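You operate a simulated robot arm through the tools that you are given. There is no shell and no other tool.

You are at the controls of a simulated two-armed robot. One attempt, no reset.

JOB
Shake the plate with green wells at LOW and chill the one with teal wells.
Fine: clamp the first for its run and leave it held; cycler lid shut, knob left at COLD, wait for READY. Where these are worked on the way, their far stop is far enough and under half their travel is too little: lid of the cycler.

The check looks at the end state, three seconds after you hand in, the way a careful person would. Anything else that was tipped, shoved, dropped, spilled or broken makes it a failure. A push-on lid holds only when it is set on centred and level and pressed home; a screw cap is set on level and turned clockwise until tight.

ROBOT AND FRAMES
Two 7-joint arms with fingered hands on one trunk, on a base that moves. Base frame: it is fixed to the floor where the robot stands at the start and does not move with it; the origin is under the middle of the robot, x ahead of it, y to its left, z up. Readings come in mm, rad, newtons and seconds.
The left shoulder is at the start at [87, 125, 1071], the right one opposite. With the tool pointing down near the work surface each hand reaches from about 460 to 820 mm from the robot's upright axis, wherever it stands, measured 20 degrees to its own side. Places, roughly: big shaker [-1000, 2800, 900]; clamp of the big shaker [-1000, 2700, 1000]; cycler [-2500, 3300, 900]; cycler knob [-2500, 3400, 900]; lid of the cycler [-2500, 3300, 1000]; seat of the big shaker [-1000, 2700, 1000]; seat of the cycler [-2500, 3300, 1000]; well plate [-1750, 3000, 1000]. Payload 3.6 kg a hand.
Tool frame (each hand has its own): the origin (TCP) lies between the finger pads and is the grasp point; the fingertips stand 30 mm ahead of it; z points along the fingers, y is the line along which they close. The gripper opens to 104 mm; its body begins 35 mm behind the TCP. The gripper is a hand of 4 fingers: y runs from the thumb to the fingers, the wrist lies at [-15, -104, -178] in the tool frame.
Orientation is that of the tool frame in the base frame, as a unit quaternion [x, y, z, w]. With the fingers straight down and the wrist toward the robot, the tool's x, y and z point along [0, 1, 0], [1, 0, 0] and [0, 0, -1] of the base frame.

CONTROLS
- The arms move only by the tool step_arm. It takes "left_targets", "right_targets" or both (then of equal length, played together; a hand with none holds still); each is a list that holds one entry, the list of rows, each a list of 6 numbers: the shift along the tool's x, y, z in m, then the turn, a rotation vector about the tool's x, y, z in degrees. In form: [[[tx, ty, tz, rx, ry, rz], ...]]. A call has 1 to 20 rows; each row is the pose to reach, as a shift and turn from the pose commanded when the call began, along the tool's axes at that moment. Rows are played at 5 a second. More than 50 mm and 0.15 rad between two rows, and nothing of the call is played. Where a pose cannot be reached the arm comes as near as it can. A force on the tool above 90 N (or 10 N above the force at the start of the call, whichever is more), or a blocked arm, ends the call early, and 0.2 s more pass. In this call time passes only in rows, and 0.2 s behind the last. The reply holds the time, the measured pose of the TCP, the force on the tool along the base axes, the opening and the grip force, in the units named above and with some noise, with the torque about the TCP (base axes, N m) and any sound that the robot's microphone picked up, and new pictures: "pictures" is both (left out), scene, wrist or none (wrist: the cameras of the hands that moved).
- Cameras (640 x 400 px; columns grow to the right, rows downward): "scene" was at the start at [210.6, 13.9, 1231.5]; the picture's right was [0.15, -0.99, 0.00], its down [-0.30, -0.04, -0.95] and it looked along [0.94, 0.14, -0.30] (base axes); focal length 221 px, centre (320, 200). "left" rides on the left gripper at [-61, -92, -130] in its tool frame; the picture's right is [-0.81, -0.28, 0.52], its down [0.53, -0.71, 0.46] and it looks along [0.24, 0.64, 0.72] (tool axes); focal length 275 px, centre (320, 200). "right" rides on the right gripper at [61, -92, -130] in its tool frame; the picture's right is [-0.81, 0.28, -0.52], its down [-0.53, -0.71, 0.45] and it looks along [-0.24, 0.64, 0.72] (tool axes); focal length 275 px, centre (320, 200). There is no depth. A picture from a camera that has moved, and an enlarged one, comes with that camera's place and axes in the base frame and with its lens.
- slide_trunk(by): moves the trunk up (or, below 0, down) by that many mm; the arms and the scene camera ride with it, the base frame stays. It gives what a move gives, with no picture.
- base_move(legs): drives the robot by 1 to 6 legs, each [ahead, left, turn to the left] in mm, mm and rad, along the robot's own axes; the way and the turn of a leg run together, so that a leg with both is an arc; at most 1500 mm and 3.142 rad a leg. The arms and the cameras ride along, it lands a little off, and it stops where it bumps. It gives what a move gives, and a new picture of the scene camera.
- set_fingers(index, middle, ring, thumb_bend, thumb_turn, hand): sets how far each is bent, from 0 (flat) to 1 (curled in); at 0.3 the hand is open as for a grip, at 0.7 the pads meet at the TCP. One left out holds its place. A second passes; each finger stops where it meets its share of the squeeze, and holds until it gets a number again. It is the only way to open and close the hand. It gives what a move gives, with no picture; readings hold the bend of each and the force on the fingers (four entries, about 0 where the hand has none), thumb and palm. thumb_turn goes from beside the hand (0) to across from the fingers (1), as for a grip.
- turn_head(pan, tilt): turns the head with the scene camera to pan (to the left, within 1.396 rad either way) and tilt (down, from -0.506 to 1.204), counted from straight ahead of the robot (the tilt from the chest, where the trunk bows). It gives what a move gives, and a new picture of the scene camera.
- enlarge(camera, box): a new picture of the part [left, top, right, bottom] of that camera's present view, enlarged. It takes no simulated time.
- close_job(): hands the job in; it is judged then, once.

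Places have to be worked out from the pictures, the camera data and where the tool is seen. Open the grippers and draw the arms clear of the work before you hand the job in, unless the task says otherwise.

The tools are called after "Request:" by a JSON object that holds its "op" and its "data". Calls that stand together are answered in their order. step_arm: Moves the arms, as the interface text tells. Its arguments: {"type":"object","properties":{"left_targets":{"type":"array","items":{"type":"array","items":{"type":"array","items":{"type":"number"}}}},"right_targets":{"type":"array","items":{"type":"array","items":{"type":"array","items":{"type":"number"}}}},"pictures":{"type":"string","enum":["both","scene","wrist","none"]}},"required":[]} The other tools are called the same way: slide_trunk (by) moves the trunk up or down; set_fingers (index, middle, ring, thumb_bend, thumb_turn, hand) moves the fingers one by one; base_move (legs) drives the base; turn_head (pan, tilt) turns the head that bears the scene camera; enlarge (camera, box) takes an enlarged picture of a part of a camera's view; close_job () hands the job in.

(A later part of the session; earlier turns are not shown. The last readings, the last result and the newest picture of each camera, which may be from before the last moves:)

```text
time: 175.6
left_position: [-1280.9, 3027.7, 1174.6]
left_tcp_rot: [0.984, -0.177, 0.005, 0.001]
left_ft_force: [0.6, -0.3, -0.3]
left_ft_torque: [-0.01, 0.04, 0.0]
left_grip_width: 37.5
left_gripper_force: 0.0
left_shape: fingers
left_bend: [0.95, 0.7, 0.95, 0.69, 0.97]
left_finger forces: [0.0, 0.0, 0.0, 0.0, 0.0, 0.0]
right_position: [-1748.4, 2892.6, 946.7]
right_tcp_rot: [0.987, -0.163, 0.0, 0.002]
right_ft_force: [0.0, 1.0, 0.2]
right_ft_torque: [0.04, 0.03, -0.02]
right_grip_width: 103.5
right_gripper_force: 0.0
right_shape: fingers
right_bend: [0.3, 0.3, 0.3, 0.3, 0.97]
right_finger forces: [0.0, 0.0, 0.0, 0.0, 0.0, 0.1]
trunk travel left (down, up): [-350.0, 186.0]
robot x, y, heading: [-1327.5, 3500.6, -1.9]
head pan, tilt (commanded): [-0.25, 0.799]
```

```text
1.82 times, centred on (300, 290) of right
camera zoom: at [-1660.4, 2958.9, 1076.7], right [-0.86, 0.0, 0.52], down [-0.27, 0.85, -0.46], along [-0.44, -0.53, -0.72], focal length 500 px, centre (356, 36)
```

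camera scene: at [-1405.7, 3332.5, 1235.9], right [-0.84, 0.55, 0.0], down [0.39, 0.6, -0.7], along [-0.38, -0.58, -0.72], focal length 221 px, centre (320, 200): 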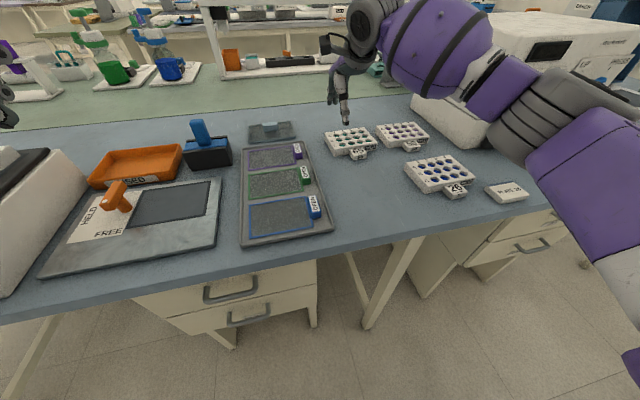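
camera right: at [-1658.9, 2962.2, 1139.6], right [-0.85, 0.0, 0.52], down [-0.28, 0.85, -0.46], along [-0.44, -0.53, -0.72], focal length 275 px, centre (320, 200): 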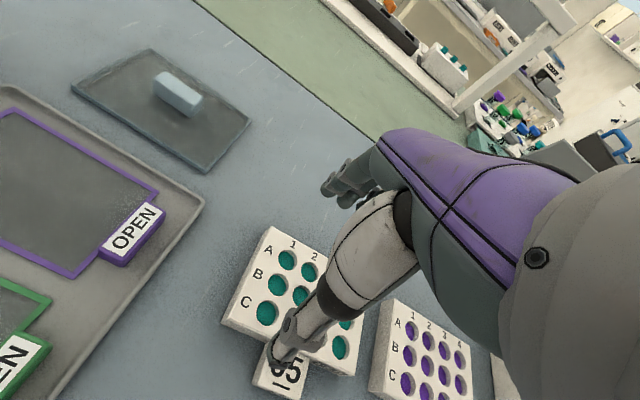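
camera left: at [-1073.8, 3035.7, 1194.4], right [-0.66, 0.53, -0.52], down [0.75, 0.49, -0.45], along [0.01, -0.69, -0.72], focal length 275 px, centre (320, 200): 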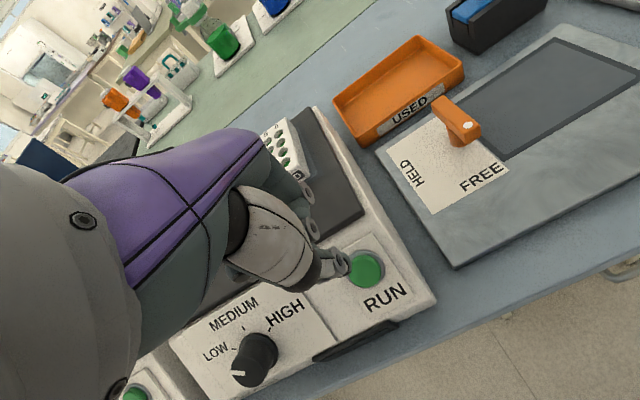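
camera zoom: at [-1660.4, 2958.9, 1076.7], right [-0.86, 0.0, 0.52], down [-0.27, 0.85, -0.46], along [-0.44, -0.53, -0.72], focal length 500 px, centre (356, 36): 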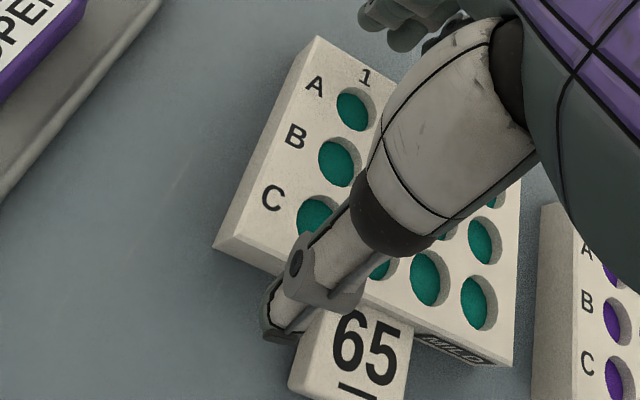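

The thumb is ~16 mm in front of the plate and left of the tab. I shift 5 mm further forward and descend to grip height.

Request:
{"op": "step_arm", "data": {"right_targets": [[[0, 0.005, 0.008, 0, 0, 0], [0, 0.005, 0.016, 0, 0, 0], [0, 0.005, 0.021, 0, 0, 0]]], "pictures": "none"}}

Request:
{"op": "enlarge", "data": {"camera": "scene", "box": [310, 80, 430, 180]}}

Request:
{"op": "enlarge", "data": {"camera": "right", "box": [180, 180, 420, 400]}}

```text
time: 176.4
left_position: [-1280.1, 3029.5, 1174.9]
left_tcp_rot: [0.984, -0.176, 0.004, 0.001]
left_ft_force: [-1.0, -0.9, -0.6]
left_ft_torque: [0.0, 0.0, 0.01]
left_grip_width: 37.9
left_gripper_force: 0.0
left_shape: fingers
left_bend: [0.95, 0.7, 0.95, 0.69, 0.97]
left_finger forces: [0.0, 0.0, 0.1, 0.0, 0.1, 0.0]
right_position: [-1749.7, 2885.6, 926.2]
right_tcp_rot: [0.987, -0.164, 0.0, 0.003]
right_ft_force: [-0.5, 0.3, 0.3]
right_ft_torque: [-0.03, 0.0, 0.0]
right_grip_width: 103.5
right_gripper_force: 0.0
right_shape: fingers
right_bend: [0.3, 0.3, 0.3, 0.3, 0.97]
right_finger forces: [0.0, 0.0, 0.0, 0.0, 0.0, 0.0]
trunk travel left (down, up): [-350.0, 186.0]
robot x, y, heading: [-1329.0, 3504.1, -1.897]
head pan, tilt (commanded): [-0.25, 0.799]
```

```text
4.00 times, centred on (370, 130) of scene
camera zoom: at [-1405.6, 3333.2, 1236.0], right [-0.84, 0.55, 0.0], down [0.39, 0.6, -0.7], along [-0.38, -0.58, -0.72], focal length 886 px, centre (120, 480)
```

zoom: 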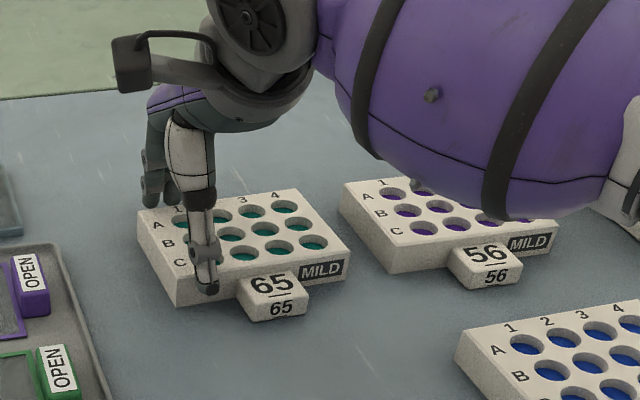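

```text
1.82 times, centred on (300, 290) of right
camera zoom: at [-1661.8, 2954.1, 1055.7], right [-0.86, 0.0, 0.52], down [-0.27, 0.84, -0.46], along [-0.44, -0.53, -0.72], focal length 500 px, centre (356, 36)
```

zoom: 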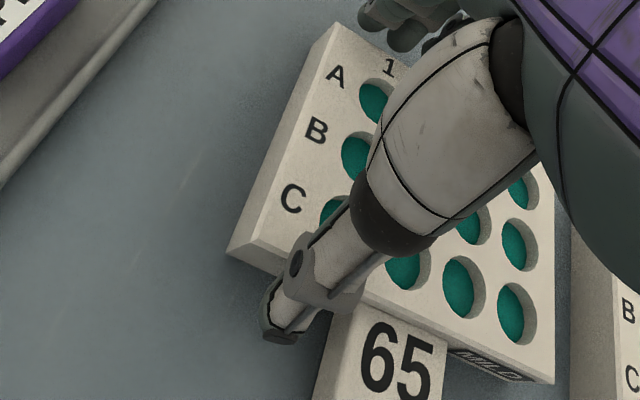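

The thumb is in front of the near face, left of the tab, and no contact yet. I close all digits together.

Request:
{"op": "set_fingers", "data": {"hand": "right", "index": 0.7, "middle": 0.7, "ring": 0.7, "thumb_bend": 0.7}}

Request:
{"op": "enlarge", "data": {"camera": "scene", "box": [310, 80, 430, 180]}}

Request:
{"op": "enlarge", "data": {"camera": "right", "box": [180, 180, 420, 400]}}

```text
time: 177.4
left_position: [-1278.7, 3030.1, 1174.8]
left_tcp_rot: [0.984, -0.176, 0.004, 0.002]
left_ft_force: [0.4, -0.2, -0.4]
left_ft_torque: [0.0, 0.02, -0.01]
left_grip_width: 37.7
left_gripper_force: 0.1
left_shape: fingers
left_bend: [0.95, 0.7, 0.95, 0.69, 0.97]
left_finger forces: [0.0, 0.1, 0.0, 0.1, 0.0, 0.0]
right_position: [-1749.1, 2885.7, 926.8]
right_tcp_rot: [0.987, -0.163, 0.0, 0.005]
right_ft_force: [-1.7, -5.1, 17.2]
right_ft_torque: [1.44, -0.47, -0.03]
right_grip_width: 65.5
right_gripper_force: 19.8
right_shape: fingers
right_bend: [0.63, 0.65, 0.64, 0.31, 1.0]
right_finger forces: [4.4, 4.7, 4.9, 0.0, 25.3, 0.0]
trunk travel left (down, up): [-350.0, 186.0]
robot x, y, heading: [-1325.0, 3504.2, -1.9]
head pan, tilt (commanded): [-0.25, 0.799]
```

```text
4.00 times, centred on (370, 130) of scene
camera zoom: at [-1404.8, 3333.8, 1236.2], right [-0.84, 0.55, 0.0], down [0.39, 0.6, -0.7], along [-0.38, -0.58, -0.72], focal length 886 px, centre (120, 480)
```

zoom: 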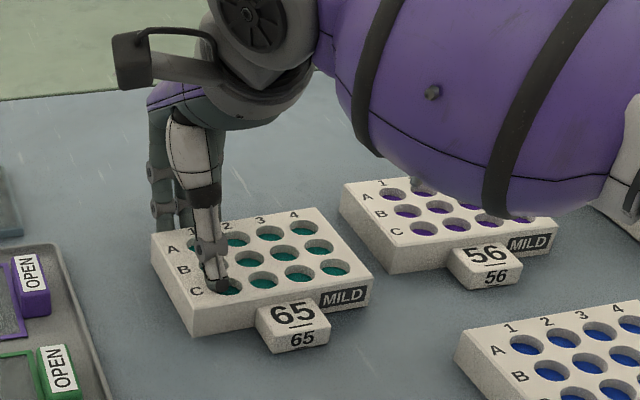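

```text
1.82 times, centred on (300, 290) of right
camera zoom: at [-1661.2, 2954.5, 1057.8], right [-0.86, 0.0, 0.52], down [-0.28, 0.84, -0.46], along [-0.44, -0.54, -0.72], focal length 500 px, centre (356, 36)
```

zoom: 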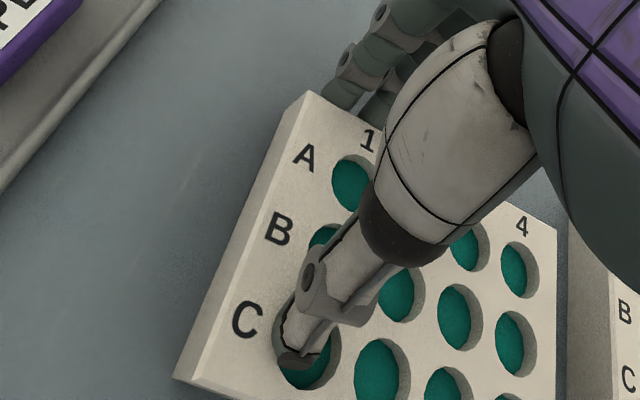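

The thumb slid over the near edge and is pressing into well C1. I open the fingers first and lift straight up out of the well.

Request:
{"op": "set_fingers", "data": {"hand": "right", "index": 0.3, "middle": 0.3, "ring": 0.3}}

Request:
{"op": "step_arm", "data": {"right_targets": [[[0, 0, -0.008, 0, 0, 0], [0, 0, -0.02, 0, 0, 0], [0, 0, -0.045, 0, 0, 0]]], "pictures": "none"}}

Request:
{"op": "set_fingers", "data": {"hand": "right", "index": 0.3, "middle": 0.3, "ring": 0.3, "thumb_bend": 0.3}}

Request:
{"op": "enlarge", "data": {"camera": "scene", "box": [310, 80, 430, 180]}}

Request:
{"op": "enlarge", "data": {"camera": "right", "box": [180, 180, 420, 400]}}

```text
time: 178.4
left_position: [-1280.5, 3031.3, 1175.5]
left_tcp_rot: [0.984, -0.176, 0.004, 0.003]
left_ft_force: [0.8, 0.3, 0.4]
left_ft_torque: [0.0, -0.01, -0.01]
left_grip_width: 37.8
left_gripper_force: 0.0
left_shape: fingers
left_bend: [0.95, 0.7, 0.95, 0.69, 0.97]
left_finger forces: [0.0, 0.0, 0.0, 0.0, 0.0, 0.1]
right_position: [-1748.8, 2888.6, 928.4]
right_tcp_rot: [0.987, -0.163, -0.001, 0.004]
right_ft_force: [4.2, 5.2, 25.4]
right_ft_torque: [1.65, -0.49, -0.17]
right_grip_width: 103.8
right_gripper_force: 12.9
right_shape: fingers
right_bend: [0.3, 0.3, 0.3, 0.34, 1.0]
right_finger forces: [0.0, 0.0, 0.1, 0.1, 25.3, 0.1]
trunk travel left (down, up): [-350.0, 186.0]
robot x, y, heading: [-1321.3, 3501.0, -1.899]
head pan, tilt (commanded): [-0.25, 0.799]
```

```text
time: 179.2
left_position: [-1280.8, 3028.1, 1174.5]
left_tcp_rot: [0.984, -0.177, 0.004, 0.002]
left_ft_force: [-0.8, -0.7, -0.4]
left_ft_torque: [0.01, 0.0, -0.05]
left_grip_width: 37.6
left_gripper_force: 0.0
left_shape: fingers
left_bend: [0.95, 0.7, 0.95, 0.69, 0.97]
left_finger forces: [0.0, 0.1, 0.1, 0.1, 0.0, 0.1]
right_position: [-1750.0, 2886.5, 970.5]
right_tcp_rot: [0.987, -0.164, -0.001, 0.001]
right_ft_force: [0.2, -0.6, -0.5]
right_ft_torque: [0.01, -0.02, -0.02]
right_grip_width: 80.1
right_gripper_force: 0.1
right_shape: fingers
right_bend: [0.3, 0.3, 0.3, 0.48, 1.0]
right_finger forces: [0.0, 0.1, 0.0, 0.1, 0.1, 0.0]
trunk travel left (down, up): [-350.0, 186.0]
robot x, y, heading: [-1327.1, 3505.0, -1.896]
head pan, tilt (commanded): [-0.25, 0.799]
```

```text
time: 180.2
left_position: [-1279.8, 3029.2, 1172.9]
left_tcp_rot: [0.984, -0.176, 0.004, 0.002]
left_ft_force: [0.1, 0.1, -0.5]
left_ft_torque: [0.01, -0.01, 0.0]
left_grip_width: 37.7
left_gripper_force: 0.0
left_shape: fingers
left_bend: [0.95, 0.7, 0.95, 0.69, 0.97]
left_finger forces: [0.0, 0.0, 0.1, 0.0, 0.1, 0.1]
right_position: [-1749.9, 2886.2, 971.1]
right_tcp_rot: [0.987, -0.164, 0.0, 0.002]
right_ft_force: [0.1, 0.1, 0.2]
right_ft_torque: [0.0, 0.02, 0.02]
right_grip_width: 102.8
right_gripper_force: 0.1
right_shape: fingers
right_bend: [0.3, 0.3, 0.3, 0.3, 0.98]
right_finger forces: [0.0, 0.0, 0.0, 0.0, 0.0, 0.1]
trunk travel left (down, up): [-350.0, 186.0]
robot x, y, heading: [-1329.1, 3503.3, -1.899]
head pan, tilt (commanded): [-0.25, 0.799]
```

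```text
4.00 times, centred on (370, 130) of scene
camera zoom: at [-1405.6, 3333.2, 1236.0], right [-0.84, 0.55, 0.0], down [0.39, 0.6, -0.7], along [-0.38, -0.58, -0.72], focal length 886 px, centre (120, 480)
```

zoom: 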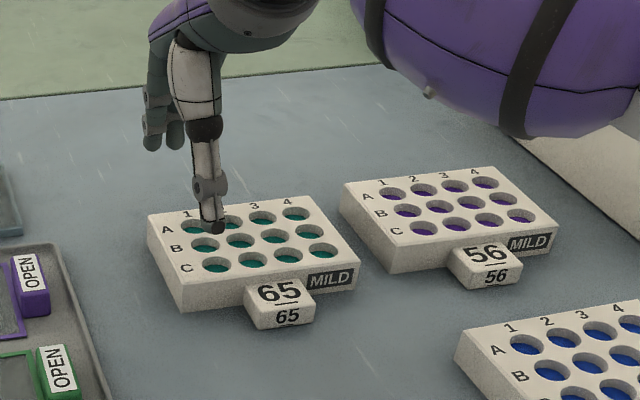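

```text
1.82 times, centred on (300, 290) of right
camera zoom: at [-1661.7, 2954.3, 1101.0], right [-0.86, 0.0, 0.52], down [-0.27, 0.85, -0.46], along [-0.44, -0.53, -0.72], focal length 500 px, centre (356, 36)
```

zoom: 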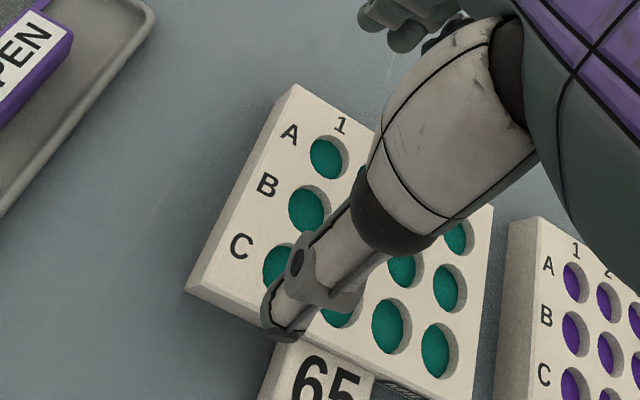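

No spill is visible; the plate just slid a few mm. I'll re-grip with the thumb lower and closer to the plate's near face so it meets first.

Request:
{"op": "step_arm", "data": {"right_targets": [[[0, -0.009, 0, 0, 0, 0], [0, -0.009, 0.02, 0, 0, 0], [0, -0.009, 0.04, 0, 0, 0], [0, -0.009, 0.05, 0, 0, 0]]], "pictures": "none"}}

Request:
{"op": "enlarge", "data": {"camera": "scene", "box": [325, 100, 405, 170]}}

Request:
{"op": "enlarge", "data": {"camera": "right", "box": [220, 180, 420, 400]}}

```text
time: 181.2
left_position: [-1280.2, 3028.8, 1174.5]
left_tcp_rot: [0.984, -0.177, 0.005, 0.002]
left_ft_force: [0.1, 0.1, -0.1]
left_ft_torque: [0.02, 0.01, 0.01]
left_grip_width: 37.6
left_gripper_force: 0.1
left_shape: fingers
left_bend: [0.95, 0.7, 0.95, 0.69, 0.97]
left_finger forces: [0.0, 0.0, 0.0, 0.0, 0.1, 0.0]
right_position: [-1747.9, 2895.4, 921.3]
right_tcp_rot: [0.987, -0.164, 0.0, 0.002]
right_ft_force: [-0.4, 0.3, 0.3]
right_ft_torque: [0.0, 0.01, 0.04]
right_grip_width: 102.6
right_gripper_force: 0.1
right_shape: fingers
right_bend: [0.3, 0.3, 0.3, 0.3, 0.98]
right_finger forces: [0.0, 0.0, 0.0, 0.0, 0.0, 0.1]
trunk travel left (down, up): [-350.0, 186.0]
robot x, y, heading: [-1326.0, 3502.5, -1.895]
head pan, tilt (commanded): [-0.25, 0.799]
```

```text
5.71 times, centred on (365, 135) of scene
camera zoom: at [-1405.6, 3333.1, 1236.0], right [-0.84, 0.55, 0.0], down [0.39, 0.6, -0.7], along [-0.38, -0.58, -0.72], focal length 1265 px, centre (63, 571)
```

zoom: 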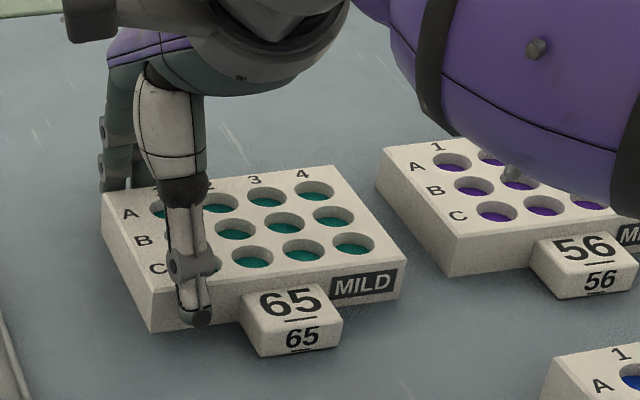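

```text
1.82 times, centred on (320, 290) of right
camera zoom: at [-1659.3, 2962.9, 1051.0], right [-0.86, 0.0, 0.52], down [-0.27, 0.84, -0.46], along [-0.44, -0.53, -0.72], focal length 500 px, centre (320, 36)
```

zoom: 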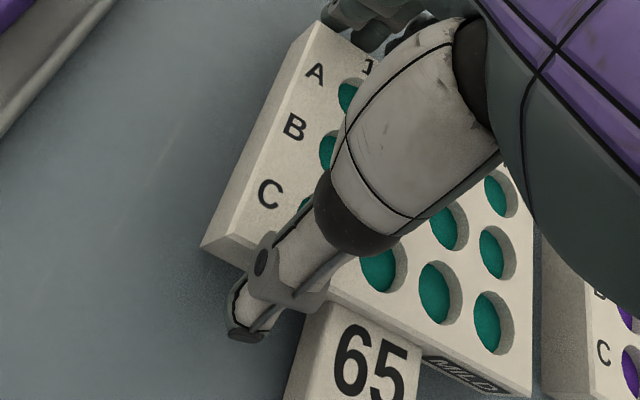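

The thumb now sits low against the near face (touching first), with the fingers ~15 mm behind the far face. I close all digits.

Request:
{"op": "set_fingers", "data": {"hand": "right", "index": 0.7, "middle": 0.7, "ring": 0.7, "thumb_bend": 0.7}}

Request:
{"op": "enlarge", "data": {"camera": "scene", "box": [325, 100, 405, 170]}}

Request:
{"op": "enlarge", "data": {"camera": "right", "box": [220, 180, 420, 400]}}

```text
time: 182.2
left_position: [-1280.4, 3029.3, 1174.3]
left_tcp_rot: [0.984, -0.176, 0.004, 0.003]
left_ft_force: [0.0, 0.2, 0.1]
left_ft_torque: [-0.01, 0.02, 0.01]
left_grip_width: 37.9
left_gripper_force: 0.0
left_shape: fingers
left_bend: [0.95, 0.7, 0.95, 0.69, 0.97]
left_finger forces: [0.0, 0.0, 0.0, 0.0, 0.1, 0.0]
right_position: [-1747.0, 2895.5, 922.6]
right_tcp_rot: [0.987, -0.163, -0.001, 0.003]
right_ft_force: [-1.3, -1.4, 5.9]
right_ft_torque: [-0.27, 0.18, 0.04]
right_grip_width: 90.1
right_gripper_force: 27.9
right_shape: fingers
right_bend: [0.51, 0.54, 0.53, 0.23, 0.98]
right_finger forces: [10.6, 10.2, 10.5, 0.1, 25.6, 0.0]
trunk travel left (down, up): [-350.0, 186.0]
robot x, y, heading: [-1325.6, 3504.5, -1.907]
head pan, tilt (commanded): [-0.25, 0.799]
```

```text
5.71 times, centred on (365, 135) of scene
camera zoom: at [-1405.3, 3333.4, 1236.1], right [-0.84, 0.55, 0.0], down [0.39, 0.6, -0.7], along [-0.38, -0.58, -0.72], focal length 1265 px, centre (63, 571)
```

zoom: 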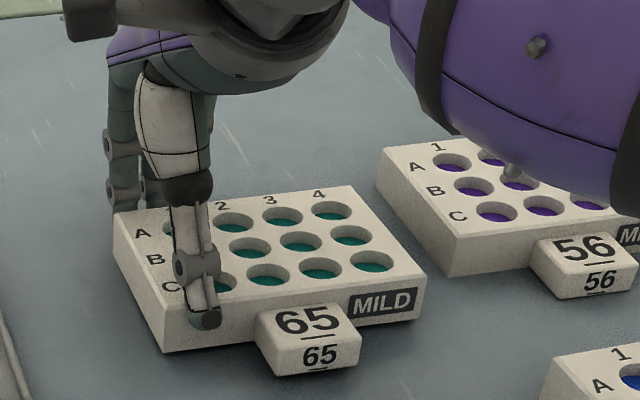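

```text
1.82 times, centred on (320, 290) of right
camera zoom: at [-1658.9, 2963.1, 1051.8], right [-0.86, 0.0, 0.52], down [-0.28, 0.84, -0.46], along [-0.44, -0.54, -0.72], focal length 500 px, centre (320, 36)
```

zoom: 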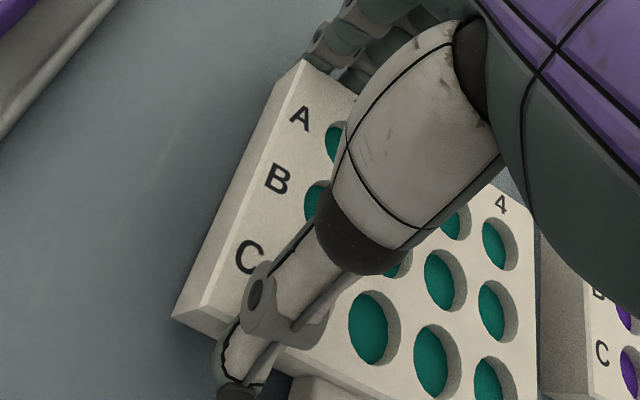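

A firm grip (28 N). I lift plate 65 straight up and check it.

Request:
{"op": "step_arm", "data": {"right_targets": [[[0, 0, -0.01, 0, 0, 0], [0, 0, -0.03, 0, 0, 0], [0, 0, -0.07, 0, 0, 0], [0, 0, -0.11, 0, 0, 0], [0, -0.02, -0.15, 0, 0, 0], [0, -0.05, -0.185, 0, 0, 0]]], "pictures": "both"}}

Request:
{"op": "enlarge", "data": {"camera": "scene", "box": [300, 40, 460, 180]}}

```text
time: 183.6
left_position: [-1281.3, 3029.8, 1174.8]
left_tcp_rot: [0.984, -0.177, 0.005, 0.002]
left_ft_force: [0.7, 0.5, -0.1]
left_ft_torque: [0.02, 0.01, -0.01]
left_grip_width: 37.8
left_gripper_force: 0.1
left_shape: fingers
left_bend: [0.95, 0.7, 0.95, 0.69, 0.97]
left_finger forces: [0.0, 0.1, 0.0, 0.0, 0.0, 0.0]
right_position: [-1731.8, 2944.6, 1107.3]
right_tcp_rot: [0.987, -0.163, -0.001, 0.002]
right_ft_force: [0.1, -0.4, -1.0]
right_ft_torque: [-0.05, -0.04, -0.02]
right_grip_width: 89.9
right_gripper_force: 28.4
right_shape: fingers
right_bend: [0.51, 0.55, 0.54, 0.22, 0.98]
right_finger forces: [10.3, 9.3, 9.9, 0.0, 26.5, 0.1]
trunk travel left (down, up): [-350.0, 186.0]
robot x, y, heading: [-1328.1, 3504.1, -1.898]
head pan, tilt (commanded): [-0.25, 0.799]
camera scene: at [-1405.4, 3333.9, 1236.1], right [-0.84, 0.55, 0.0], down [0.39, 0.6, -0.7], along [-0.38, -0.58, -0.72], focal length 221 px, centre (320, 200)
camera right: at [-1642.7, 3011.5, 1236.7], right [-0.86, 0.0, 0.52], down [-0.27, 0.85, -0.46], along [-0.44, -0.53, -0.72], focal length 275 px, centre (320, 200)
```

scene: 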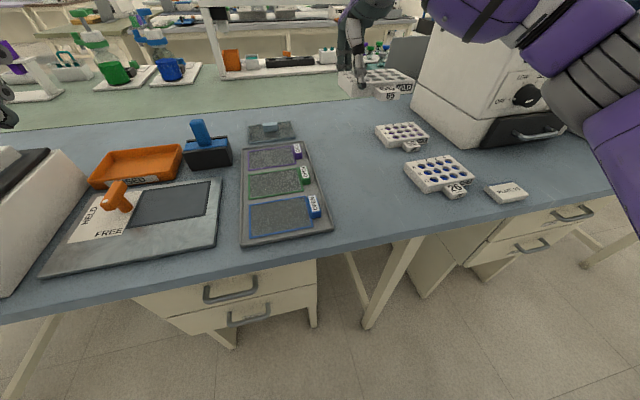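
right: 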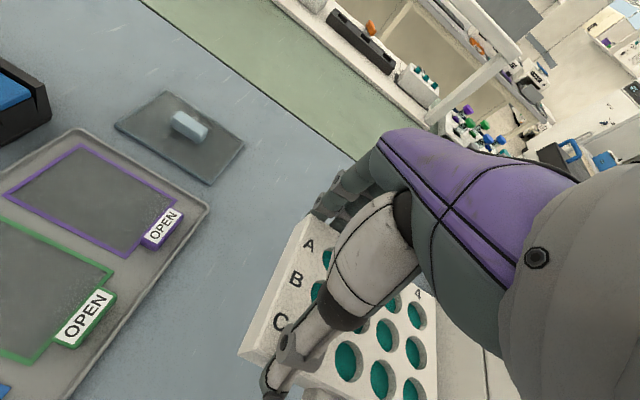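

```text
2.86 times, centred on (380, 110) of scene
camera zoom: at [-1405.4, 3333.9, 1236.1], right [-0.84, 0.55, 0.0], down [0.39, 0.6, -0.7], along [-0.38, -0.58, -0.72], focal length 633 px, centre (149, 457)
```

zoom: 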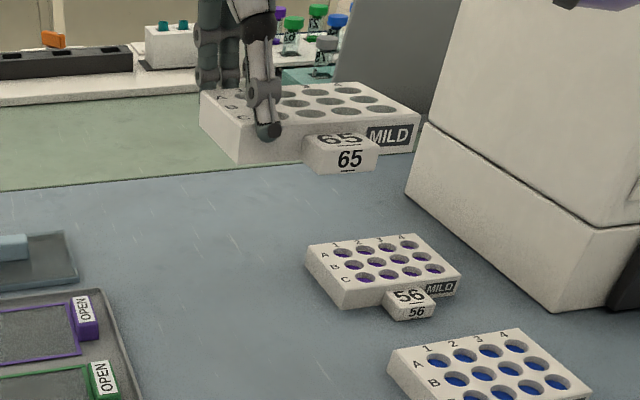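

The plate is held level. I retract the arm toward me and raise it, then back off and drive right in front of the cycler.

Request:
{"op": "step_arm", "data": {"right_targets": [[[0, -0.04, -0.02, 0, 0, 0], [0, -0.08, -0.04, 0, 0, 0], [0, -0.12, -0.06, 0, 0, 0], [0, -0.16, -0.08, 0, 0, 0], [0, -0.18, -0.09, 0, 0, 0]]], "pictures": "none"}}

Request:
{"op": "base_move", "data": {"legs": [[-170, 0, 0], [0, -830, 0]]}}

Request:
{"op": "turn_head", "data": {"pan": -0.35, "tilt": 0.7}}

```text
time: 184.8
left_position: [-1282.0, 3029.6, 1173.6]
left_tcp_rot: [0.984, -0.176, 0.004, 0.002]
left_ft_force: [0.4, 0.5, 0.0]
left_ft_torque: [-0.02, 0.01, -0.01]
left_grip_width: 37.6
left_gripper_force: 0.0
left_shape: fingers
left_bend: [0.95, 0.7, 0.95, 0.69, 0.97]
left_finger forces: [0.0, 0.0, 0.1, 0.0, 0.0, 0.0]
right_position: [-1672.6, 3113.5, 1194.3]
right_tcp_rot: [0.987, -0.164, 0.0, 0.002]
right_ft_force: [-0.4, -0.4, -0.9]
right_ft_torque: [-0.05, -0.06, 0.0]
right_grip_width: 89.7
right_gripper_force: 28.0
right_shape: fingers
right_bend: [0.51, 0.55, 0.54, 0.22, 0.98]
right_finger forces: [10.2, 9.3, 9.9, 0.1, 26.2, 0.1]
trunk travel left (down, up): [-350.0, 186.0]
robot x, y, heading: [-1323.4, 3500.9, -1.894]
head pan, tilt (commanded): [-0.25, 0.799]
```

```text
time: 193.5
left_position: [-2005.7, 3453.5, 1175.0]
left_tcp_rot: [0.985, -0.171, 0.004, 0.002]
left_ft_force: [-0.3, -0.1, -0.2]
left_ft_torque: [0.01, -0.01, 0.02]
left_grip_width: 37.8
left_gripper_force: 0.1
left_shape: fingers
left_bend: [0.95, 0.7, 0.95, 0.69, 0.97]
left_finger forces: [0.0, 0.0, 0.0, 0.1, 0.1, 0.0]
right_position: [-2397.7, 3533.1, 1193.7]
right_tcp_rot: [0.987, -0.159, -0.001, 0.002]
right_ft_force: [-0.4, 0.0, -1.3]
right_ft_torque: [-0.01, -0.04, 0.02]
right_grip_width: 89.9
right_gripper_force: 27.9
right_shape: fingers
right_bend: [0.51, 0.55, 0.54, 0.22, 0.98]
right_finger forces: [10.1, 9.2, 9.9, 0.0, 26.0, 0.1]
trunk travel left (down, up): [-350.0, 186.0]
robot x, y, heading: [-2053.6, 3925.7, -1.888]
head pan, tilt (commanded): [-0.25, 0.799]
camera scene: at [-2133.6, 3755.7, 1236.0], right [-0.84, 0.54, 0.0], down [0.39, 0.6, -0.7], along [-0.38, -0.59, -0.72], focal length 221 px, centre (320, 200)
```

scene: 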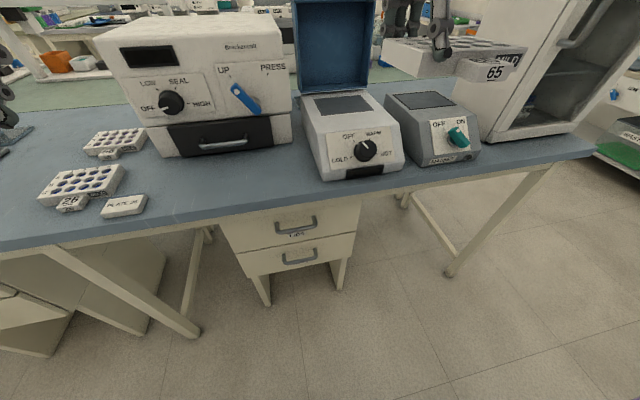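

```text
time: 194.1
left_position: [-2006.2, 3451.4, 1174.4]
left_tcp_rot: [0.985, -0.171, 0.004, 0.002]
left_ft_force: [0.0, 0.2, -0.1]
left_ft_torque: [0.0, 0.01, 0.01]
left_grip_width: 37.9
left_gripper_force: 0.0
left_shape: fingers
left_bend: [0.95, 0.7, 0.95, 0.69, 0.97]
left_finger forces: [0.1, 0.0, 0.0, 0.1, 0.0, 0.1]
right_position: [-2398.4, 3534.4, 1195.5]
right_tcp_rot: [0.987, -0.159, 0.0, 0.002]
right_ft_force: [0.1, 0.1, -1.5]
right_ft_torque: [-0.04, -0.08, -0.01]
right_grip_width: 89.7
right_gripper_force: 27.6
right_shape: fingers
right_bend: [0.51, 0.55, 0.54, 0.22, 0.98]
right_finger forces: [10.1, 9.2, 9.9, 0.1, 26.1, 0.0]
trunk travel left (down, up): [-350.0, 186.0]
robot x, y, heading: [-2055.2, 3925.3, -1.884]
head pan, tilt (commanded): [-0.351, 0.7]
camera scene: at [-2142.7, 3757.0, 1244.2], right [-0.78, 0.62, 0.0], down [0.4, 0.51, -0.76], along [-0.47, -0.6, -0.64], focal length 221 px, centre (320, 200)
```

scene: 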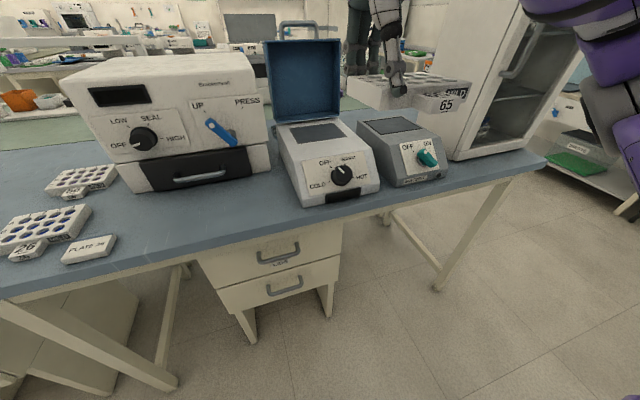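

The lid is still open. I measure the cycler's seat with zoomed views from the three cameras.

Request:
{"op": "enlarge", "data": {"camera": "scene", "box": [250, 90, 410, 220]}}

Request:
{"op": "enlarge", "data": {"camera": "right", "box": [0, 0, 640, 400]}}

Request:
{"op": "enlarge", "data": {"camera": "left", "box": [400, 0, 640, 160]}}

```text
3.08 times, centred on (330, 155) of scene
camera zoom: at [-2142.7, 3757.0, 1244.2], right [-0.78, 0.62, 0.0], down [0.4, 0.51, -0.76], along [-0.47, -0.6, -0.64], focal length 681 px, centre (289, 338)
```

zoom: 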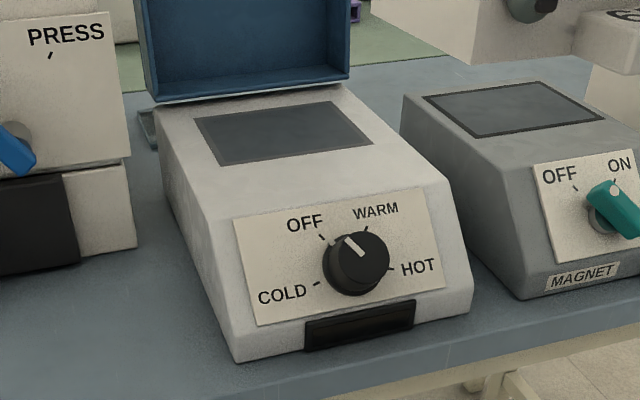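

```text
1.00 times, centred on (320, 200) of right (not enlarged: the box is as wide or as high as the picture)
camera zoom: at [-2310.9, 3602.2, 1324.2], right [-0.86, -0.01, 0.52], down [-0.28, 0.84, -0.46], along [-0.43, -0.54, -0.72], focal length 275 px, centre (320, 200)
```

zoom: 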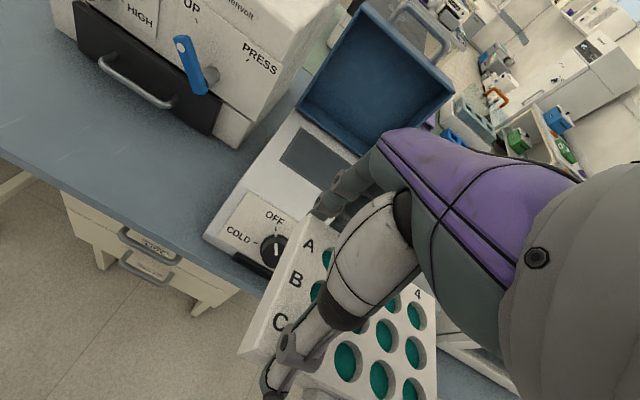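

```text
2.50 times, centred on (520, 80) of left
camera zoom: at [-2032.9, 3560.1, 1304.5], right [-0.67, 0.53, -0.52], down [0.75, 0.49, -0.45], along [0.02, -0.69, -0.72], focal length 688 px, centre (-180, 500)
```

zoom: 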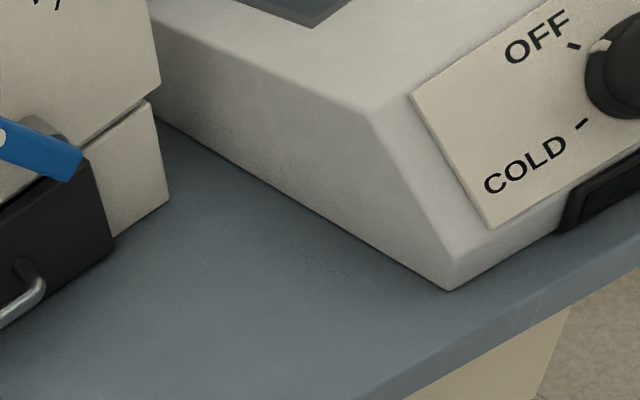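

The seat centre works out at ≈(-2520, 3264) with the body top at z≈980, same frame size as the shaker's. Now I measure how plate 65 sits in the right hand.

Request:
{"op": "enlarge", "data": {"camera": "scene", "box": [330, 50, 490, 140]}}

Request:
{"op": "enlarge", "data": {"camera": "right", "box": [200, 180, 460, 400]}}

```text
4.00 times, centred on (410, 95) of scene
camera zoom: at [-2142.7, 3757.0, 1244.2], right [-0.78, 0.62, 0.0], down [0.4, 0.51, -0.76], along [-0.47, -0.6, -0.64], focal length 886 px, centre (-40, 620)
```

zoom: 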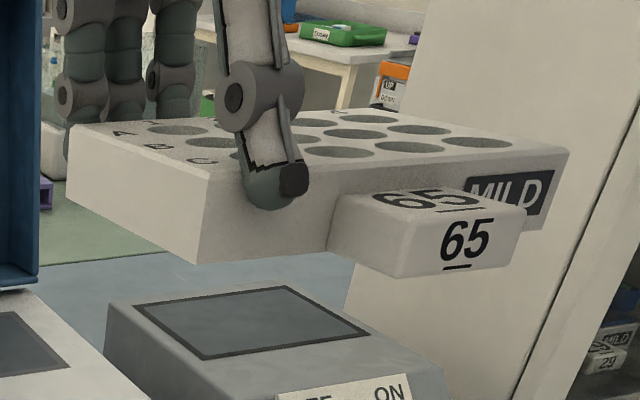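

```text
1.82 times, centred on (330, 290) of right
camera zoom: at [-2310.9, 3602.2, 1324.2], right [-0.86, -0.01, 0.52], down [-0.28, 0.84, -0.46], along [-0.43, -0.54, -0.72], focal length 500 px, centre (302, 36)
```

zoom: 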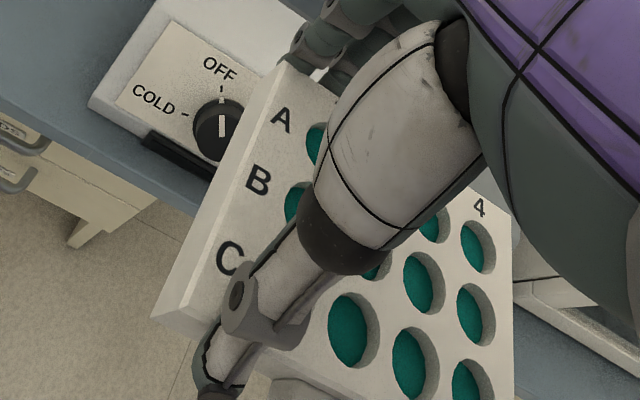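

Plate 65's centre is ~43 mm right and 32 mm near of the right TCP, its bottom ~36 mm below, yawed ~3° clockwise. I drive forward 150 mm to get within reach of the cycler seat.

Request:
{"op": "base_move", "data": {"legs": [[150, 0, 0]]}}

Request:
{"op": "turn_head", "data": {"pan": -0.4, "tilt": 0.75}}

Request:
{"op": "enlarge", "data": {"camera": "scene", "box": [220, 60, 420, 240]}}

Request:
{"op": "enlarge", "data": {"camera": "left", "box": [400, 0, 640, 160]}}

```text
time: 195.5
left_position: [-2053.8, 3309.6, 1173.5]
left_tcp_rot: [0.985, -0.171, 0.004, 0.001]
left_ft_force: [-0.1, 0.0, -0.1]
left_ft_torque: [-0.01, 0.02, -0.01]
left_grip_width: 37.4
left_gripper_force: 0.1
left_shape: fingers
left_bend: [0.95, 0.7, 0.95, 0.69, 0.97]
left_finger forces: [0.0, 0.1, 0.0, 0.0, 0.0, 0.0]
right_position: [-2446.3, 3391.6, 1194.8]
right_tcp_rot: [0.987, -0.159, 0.001, 0.002]
right_ft_force: [-0.4, 0.3, -1.2]
right_ft_torque: [-0.03, -0.03, 0.03]
right_grip_width: 89.9
right_gripper_force: 27.5
right_shape: fingers
right_bend: [0.51, 0.55, 0.54, 0.22, 0.98]
right_finger forces: [10.1, 9.3, 9.9, 0.0, 26.1, 0.1]
trunk travel left (down, up): [-350.0, 186.0]
robot x, y, heading: [-2104.0, 3781.9, -1.889]
head pan, tilt (commanded): [-0.351, 0.7]
camera scene: at [-2190.3, 3613.9, 1244.1], right [-0.78, 0.62, 0.0], down [0.4, 0.51, -0.76], along [-0.48, -0.6, -0.64], focal length 221 px, centre (320, 200)
```

scene: 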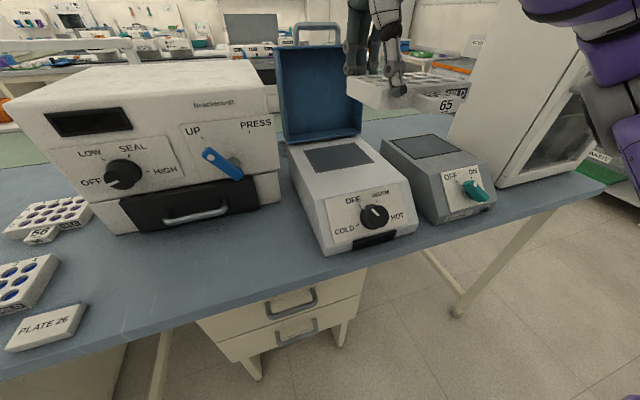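

```text
time: 196.2
left_position: [-2052.2, 3309.6, 1174.9]
left_tcp_rot: [0.985, -0.171, 0.004, 0.001]
left_ft_force: [-0.2, 0.1, -0.4]
left_ft_torque: [0.01, 0.0, -0.02]
left_grip_width: 37.5
left_gripper_force: 0.1
left_shape: fingers
left_bend: [0.95, 0.7, 0.95, 0.69, 0.97]
left_finger forces: [0.0, 0.0, 0.0, 0.0, 0.1, 0.1]
right_position: [-2445.7, 3391.2, 1194.6]
right_tcp_rot: [0.987, -0.159, 0.0, 0.001]
right_ft_force: [0.4, -0.4, -1.4]
right_ft_torque: [0.01, -0.03, -0.02]
right_grip_width: 89.7
right_gripper_force: 28.0
right_shape: fingers
right_bend: [0.51, 0.55, 0.54, 0.22, 0.98]
right_finger forces: [10.0, 9.4, 9.8, 0.0, 26.0, 0.0]
trunk travel left (down, up): [-350.0, 186.0]
robot x, y, heading: [-2107.3, 3784.4, -1.894]
head pan, tilt (commanded): [-0.4, 0.75]
camera scene: at [-2191.9, 3618.8, 1240.0], right [-0.75, 0.66, 0.0], down [0.45, 0.51, -0.73], along [-0.48, -0.55, -0.68], focal length 221 px, centre (320, 200)
```

scene: 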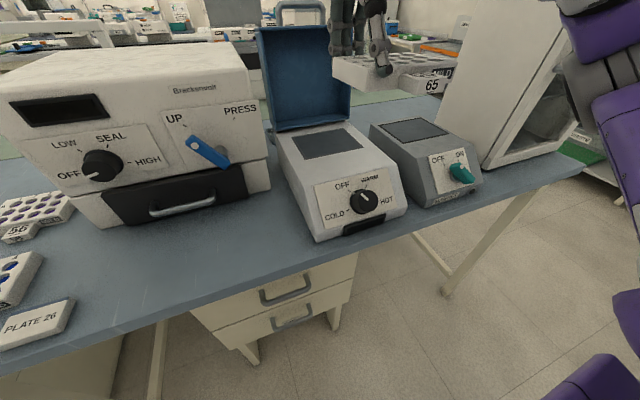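

```text
2.22 times, centred on (320, 150) of scene
camera zoom: at [-2191.9, 3618.8, 1240.0], right [-0.75, 0.66, 0.0], down [0.45, 0.51, -0.73], along [-0.48, -0.55, -0.68], focal length 492 px, centre (320, 311)
```

zoom: 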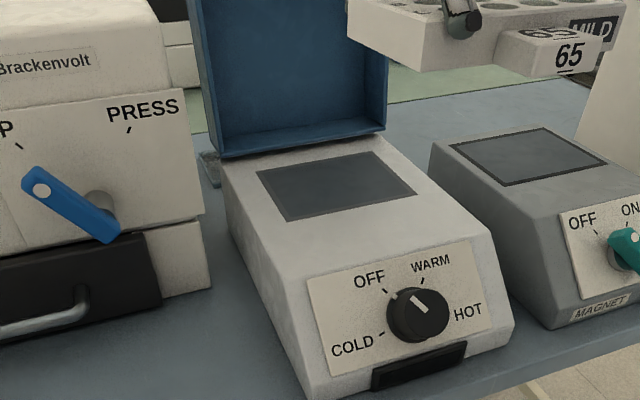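

```text
2.50 times, centred on (520, 80) of left
camera zoom: at [-2080.3, 3417.7, 1304.6], right [-0.67, 0.53, -0.53], down [0.75, 0.49, -0.45], along [0.02, -0.69, -0.72], focal length 688 px, centre (-180, 500)
```

zoom: 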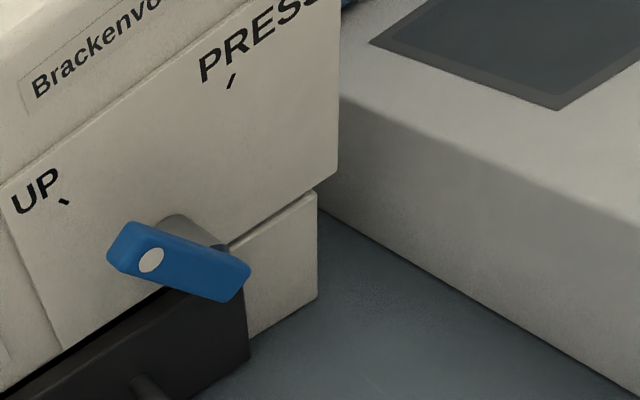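

All views agree: seat centre ≈(-2520, 3265, 980), right-direction ≈159.7°. I move the plate over the seat (slightly near of centre for finger room by the lid), hovering with its bottom ~65 mm above.

Request:
{"op": "step_arm", "data": {"right_targets": [[[0.003, 0.035, 0.01, 0, 0, -0.4], [0.006, 0.07, 0.025, 0, 0, -0.8], [0.009, 0.105, 0.045, 0, 0, -1.2], [0.012, 0.14, 0.065, 0, 0, -1.4], [0.013, 0.1706, 0.085, 0, 0, -1.4]]], "pictures": "both"}}

Request:
{"op": "enlarge", "data": {"camera": "scene", "box": [220, 60, 420, 220]}}

Request:
{"op": "enlarge", "data": {"camera": "left", "box": [440, 0, 640, 130]}}

Request:
{"op": "enlarge", "data": {"camera": "right", "box": [180, 100, 460, 380]}}

```text
time: 197.3
left_position: [-2053.2, 3307.9, 1174.3]
left_tcp_rot: [0.985, -0.172, 0.004, 0.002]
left_ft_force: [0.2, -0.3, 0.0]
left_ft_torque: [0.02, -0.02, -0.02]
left_grip_width: 37.5
left_gripper_force: 0.1
left_shape: fingers
left_bend: [0.95, 0.7, 0.95, 0.69, 0.97]
left_finger forces: [0.0, 0.0, 0.1, 0.0, 0.0, 0.0]
right_position: [-2486.5, 3223.9, 1109.4]
right_tcp_rot: [0.989, -0.145, 0.0, 0.002]
right_ft_force: [0.2, -0.2, -0.2]
right_ft_torque: [-0.04, -0.02, 0.0]
right_grip_width: 89.8
right_gripper_force: 27.4
right_shape: fingers
right_bend: [0.51, 0.55, 0.54, 0.22, 0.98]
right_finger forces: [10.1, 9.3, 9.9, 0.0, 25.8, 0.0]
trunk travel left (down, up): [-350.0, 186.0]
robot x, y, heading: [-2103.4, 3782.4, -1.888]
head pan, tilt (commanded): [-0.4, 0.75]
camera scene: at [-2191.9, 3618.2, 1239.9], right [-0.75, 0.66, 0.0], down [0.45, 0.51, -0.73], along [-0.48, -0.55, -0.68], focal length 221 px, centre (320, 200)
camera right: at [-2401.2, 3295.1, 1238.8], right [-0.85, -0.03, 0.52], down [-0.3, 0.84, -0.46], along [-0.42, -0.55, -0.72], focal length 275 px, centre (320, 200)
```

scene: 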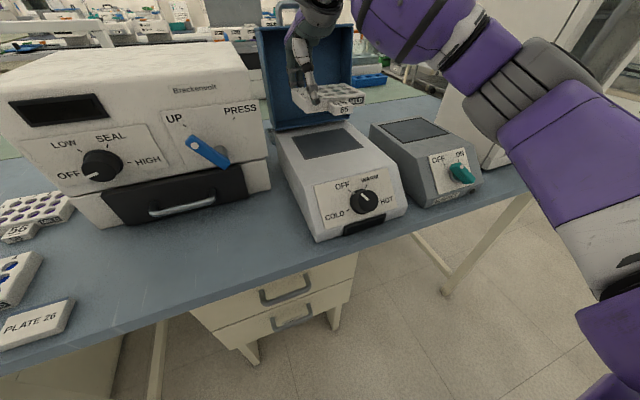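
right: 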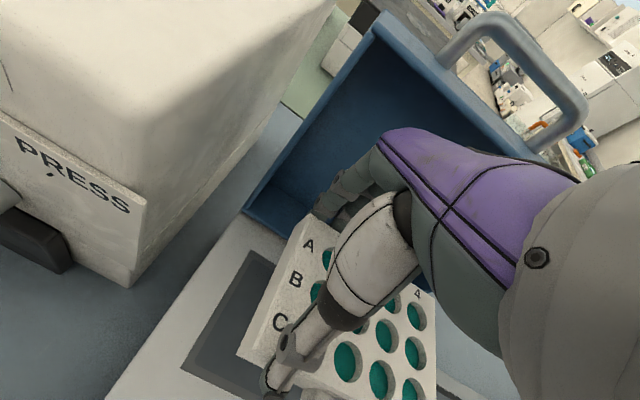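

```text
2.50 times, centred on (320, 140) of scene
camera zoom: at [-2191.9, 3618.2, 1239.9], right [-0.75, 0.66, 0.0], down [0.45, 0.51, -0.73], along [-0.48, -0.55, -0.68], focal length 554 px, centre (320, 350)
```

zoom: 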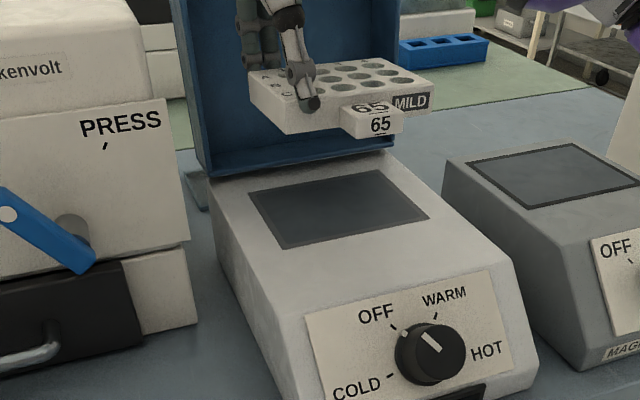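

```text
3.08 times, centred on (540, 65) of left
camera zoom: at [-2080.4, 3417.1, 1304.4], right [-0.67, 0.53, -0.52], down [0.75, 0.49, -0.45], along [0.02, -0.69, -0.72], focal length 847 px, centre (-357, 615)
```

zoom: 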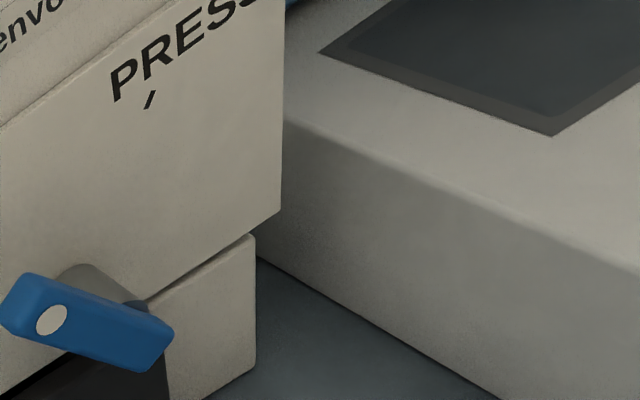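

```text
1.43 times, centred on (320, 240) of right
camera zoom: at [-2401.2, 3295.1, 1238.8], right [-0.85, -0.03, 0.52], down [-0.3, 0.84, -0.46], along [-0.42, -0.55, -0.72], focal length 393 px, centre (320, 143)
```

zoom: 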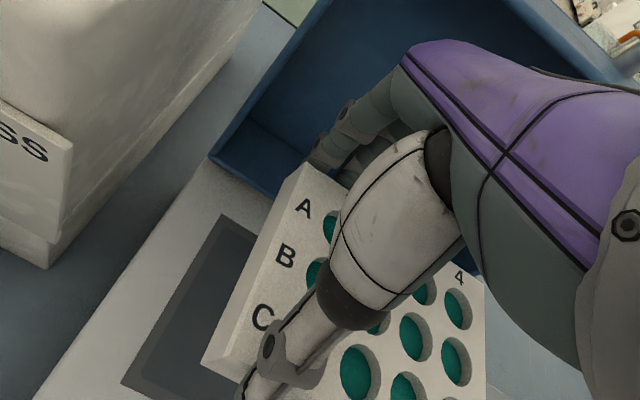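

Comparing plate and seat edges in the same views: the plate needs ~1.8° clockwise, ~5 mm toward me, and slight levelling. I apply that and descend to ~25 mm above the seat.

Request:
{"op": "step_arm", "data": {"right_targets": [[[0, -0.005, 0.0, -0.7, -0.6, 0.9], [0, -0.005, 0.02, -1.5, -1.2, 1.8], [0, -0.005, 0.045, -1.5, -1.2, 1.8], [0, -0.005, 0.066, -1.5, -1.2, 1.8]]], "pictures": "none"}}

Request:
{"op": "enlarge", "data": {"camera": "scene", "box": [260, 80, 380, 180]}}

Request:
{"op": "enlarge", "data": {"camera": "right", "box": [180, 120, 440, 400]}}

Request:
{"op": "enlarge", "data": {"camera": "left", "box": [480, 0, 640, 100]}}

```text
time: 198.3
left_position: [-2053.3, 3309.9, 1174.6]
left_tcp_rot: [0.985, -0.172, 0.005, 0.001]
left_ft_force: [-0.3, 0.3, -0.4]
left_ft_torque: [-0.01, -0.03, 0.02]
left_grip_width: 37.6
left_gripper_force: 0.1
left_shape: fingers
left_bend: [0.95, 0.7, 0.95, 0.69, 0.97]
left_finger forces: [0.0, 0.1, 0.0, 0.1, 0.1, 0.0]
right_position: [-2486.5, 3229.3, 1044.1]
right_tcp_rot: [0.987, -0.163, -0.013, 0.014]
right_ft_force: [-0.6, -0.2, -0.8]
right_ft_torque: [-0.04, -0.05, 0.01]
right_grip_width: 89.8
right_gripper_force: 28.2
right_shape: fingers
right_bend: [0.51, 0.55, 0.54, 0.22, 0.98]
right_finger forces: [10.0, 9.3, 9.7, 0.0, 25.8, 0.0]
trunk travel left (down, up): [-350.0, 186.0]
robot x, y, heading: [-2101.9, 3783.6, -1.892]
head pan, tilt (commanded): [-0.4, 0.75]
```

```text
4.00 times, centred on (320, 130) of scene
camera zoom: at [-2192.0, 3618.7, 1240.0], right [-0.75, 0.66, 0.0], down [0.45, 0.51, -0.73], along [-0.48, -0.55, -0.68], focal length 886 px, centre (320, 480)
```

zoom: 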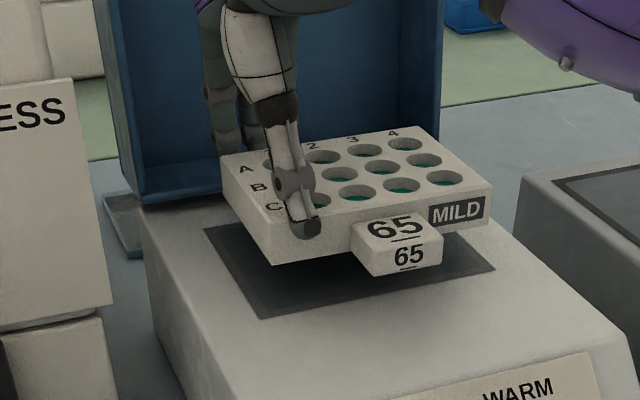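

```text
1.43 times, centred on (310, 260) of right
camera zoom: at [-2394.6, 3300.1, 1170.0], right [-0.84, 0.01, 0.54], down [-0.29, 0.84, -0.47], along [-0.46, -0.55, -0.7], focal length 393 px, centre (334, 114)
```

zoom: 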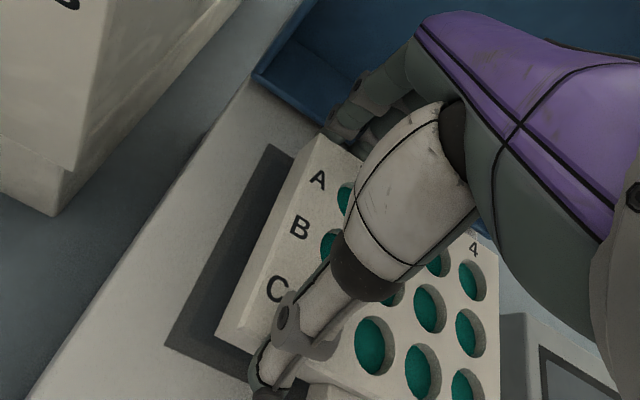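

```text
4.00 times, centred on (560, 50) of left
camera zoom: at [-2080.5, 3417.7, 1304.6], right [-0.67, 0.53, -0.53], down [0.75, 0.49, -0.45], along [0.02, -0.69, -0.72], focal length 1101 px, centre (-640, 800)
```

zoom: 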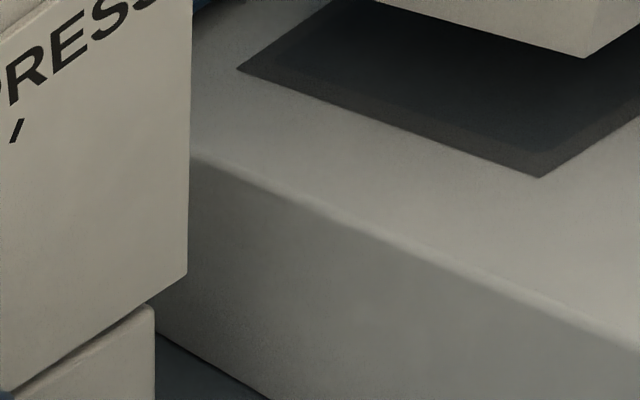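

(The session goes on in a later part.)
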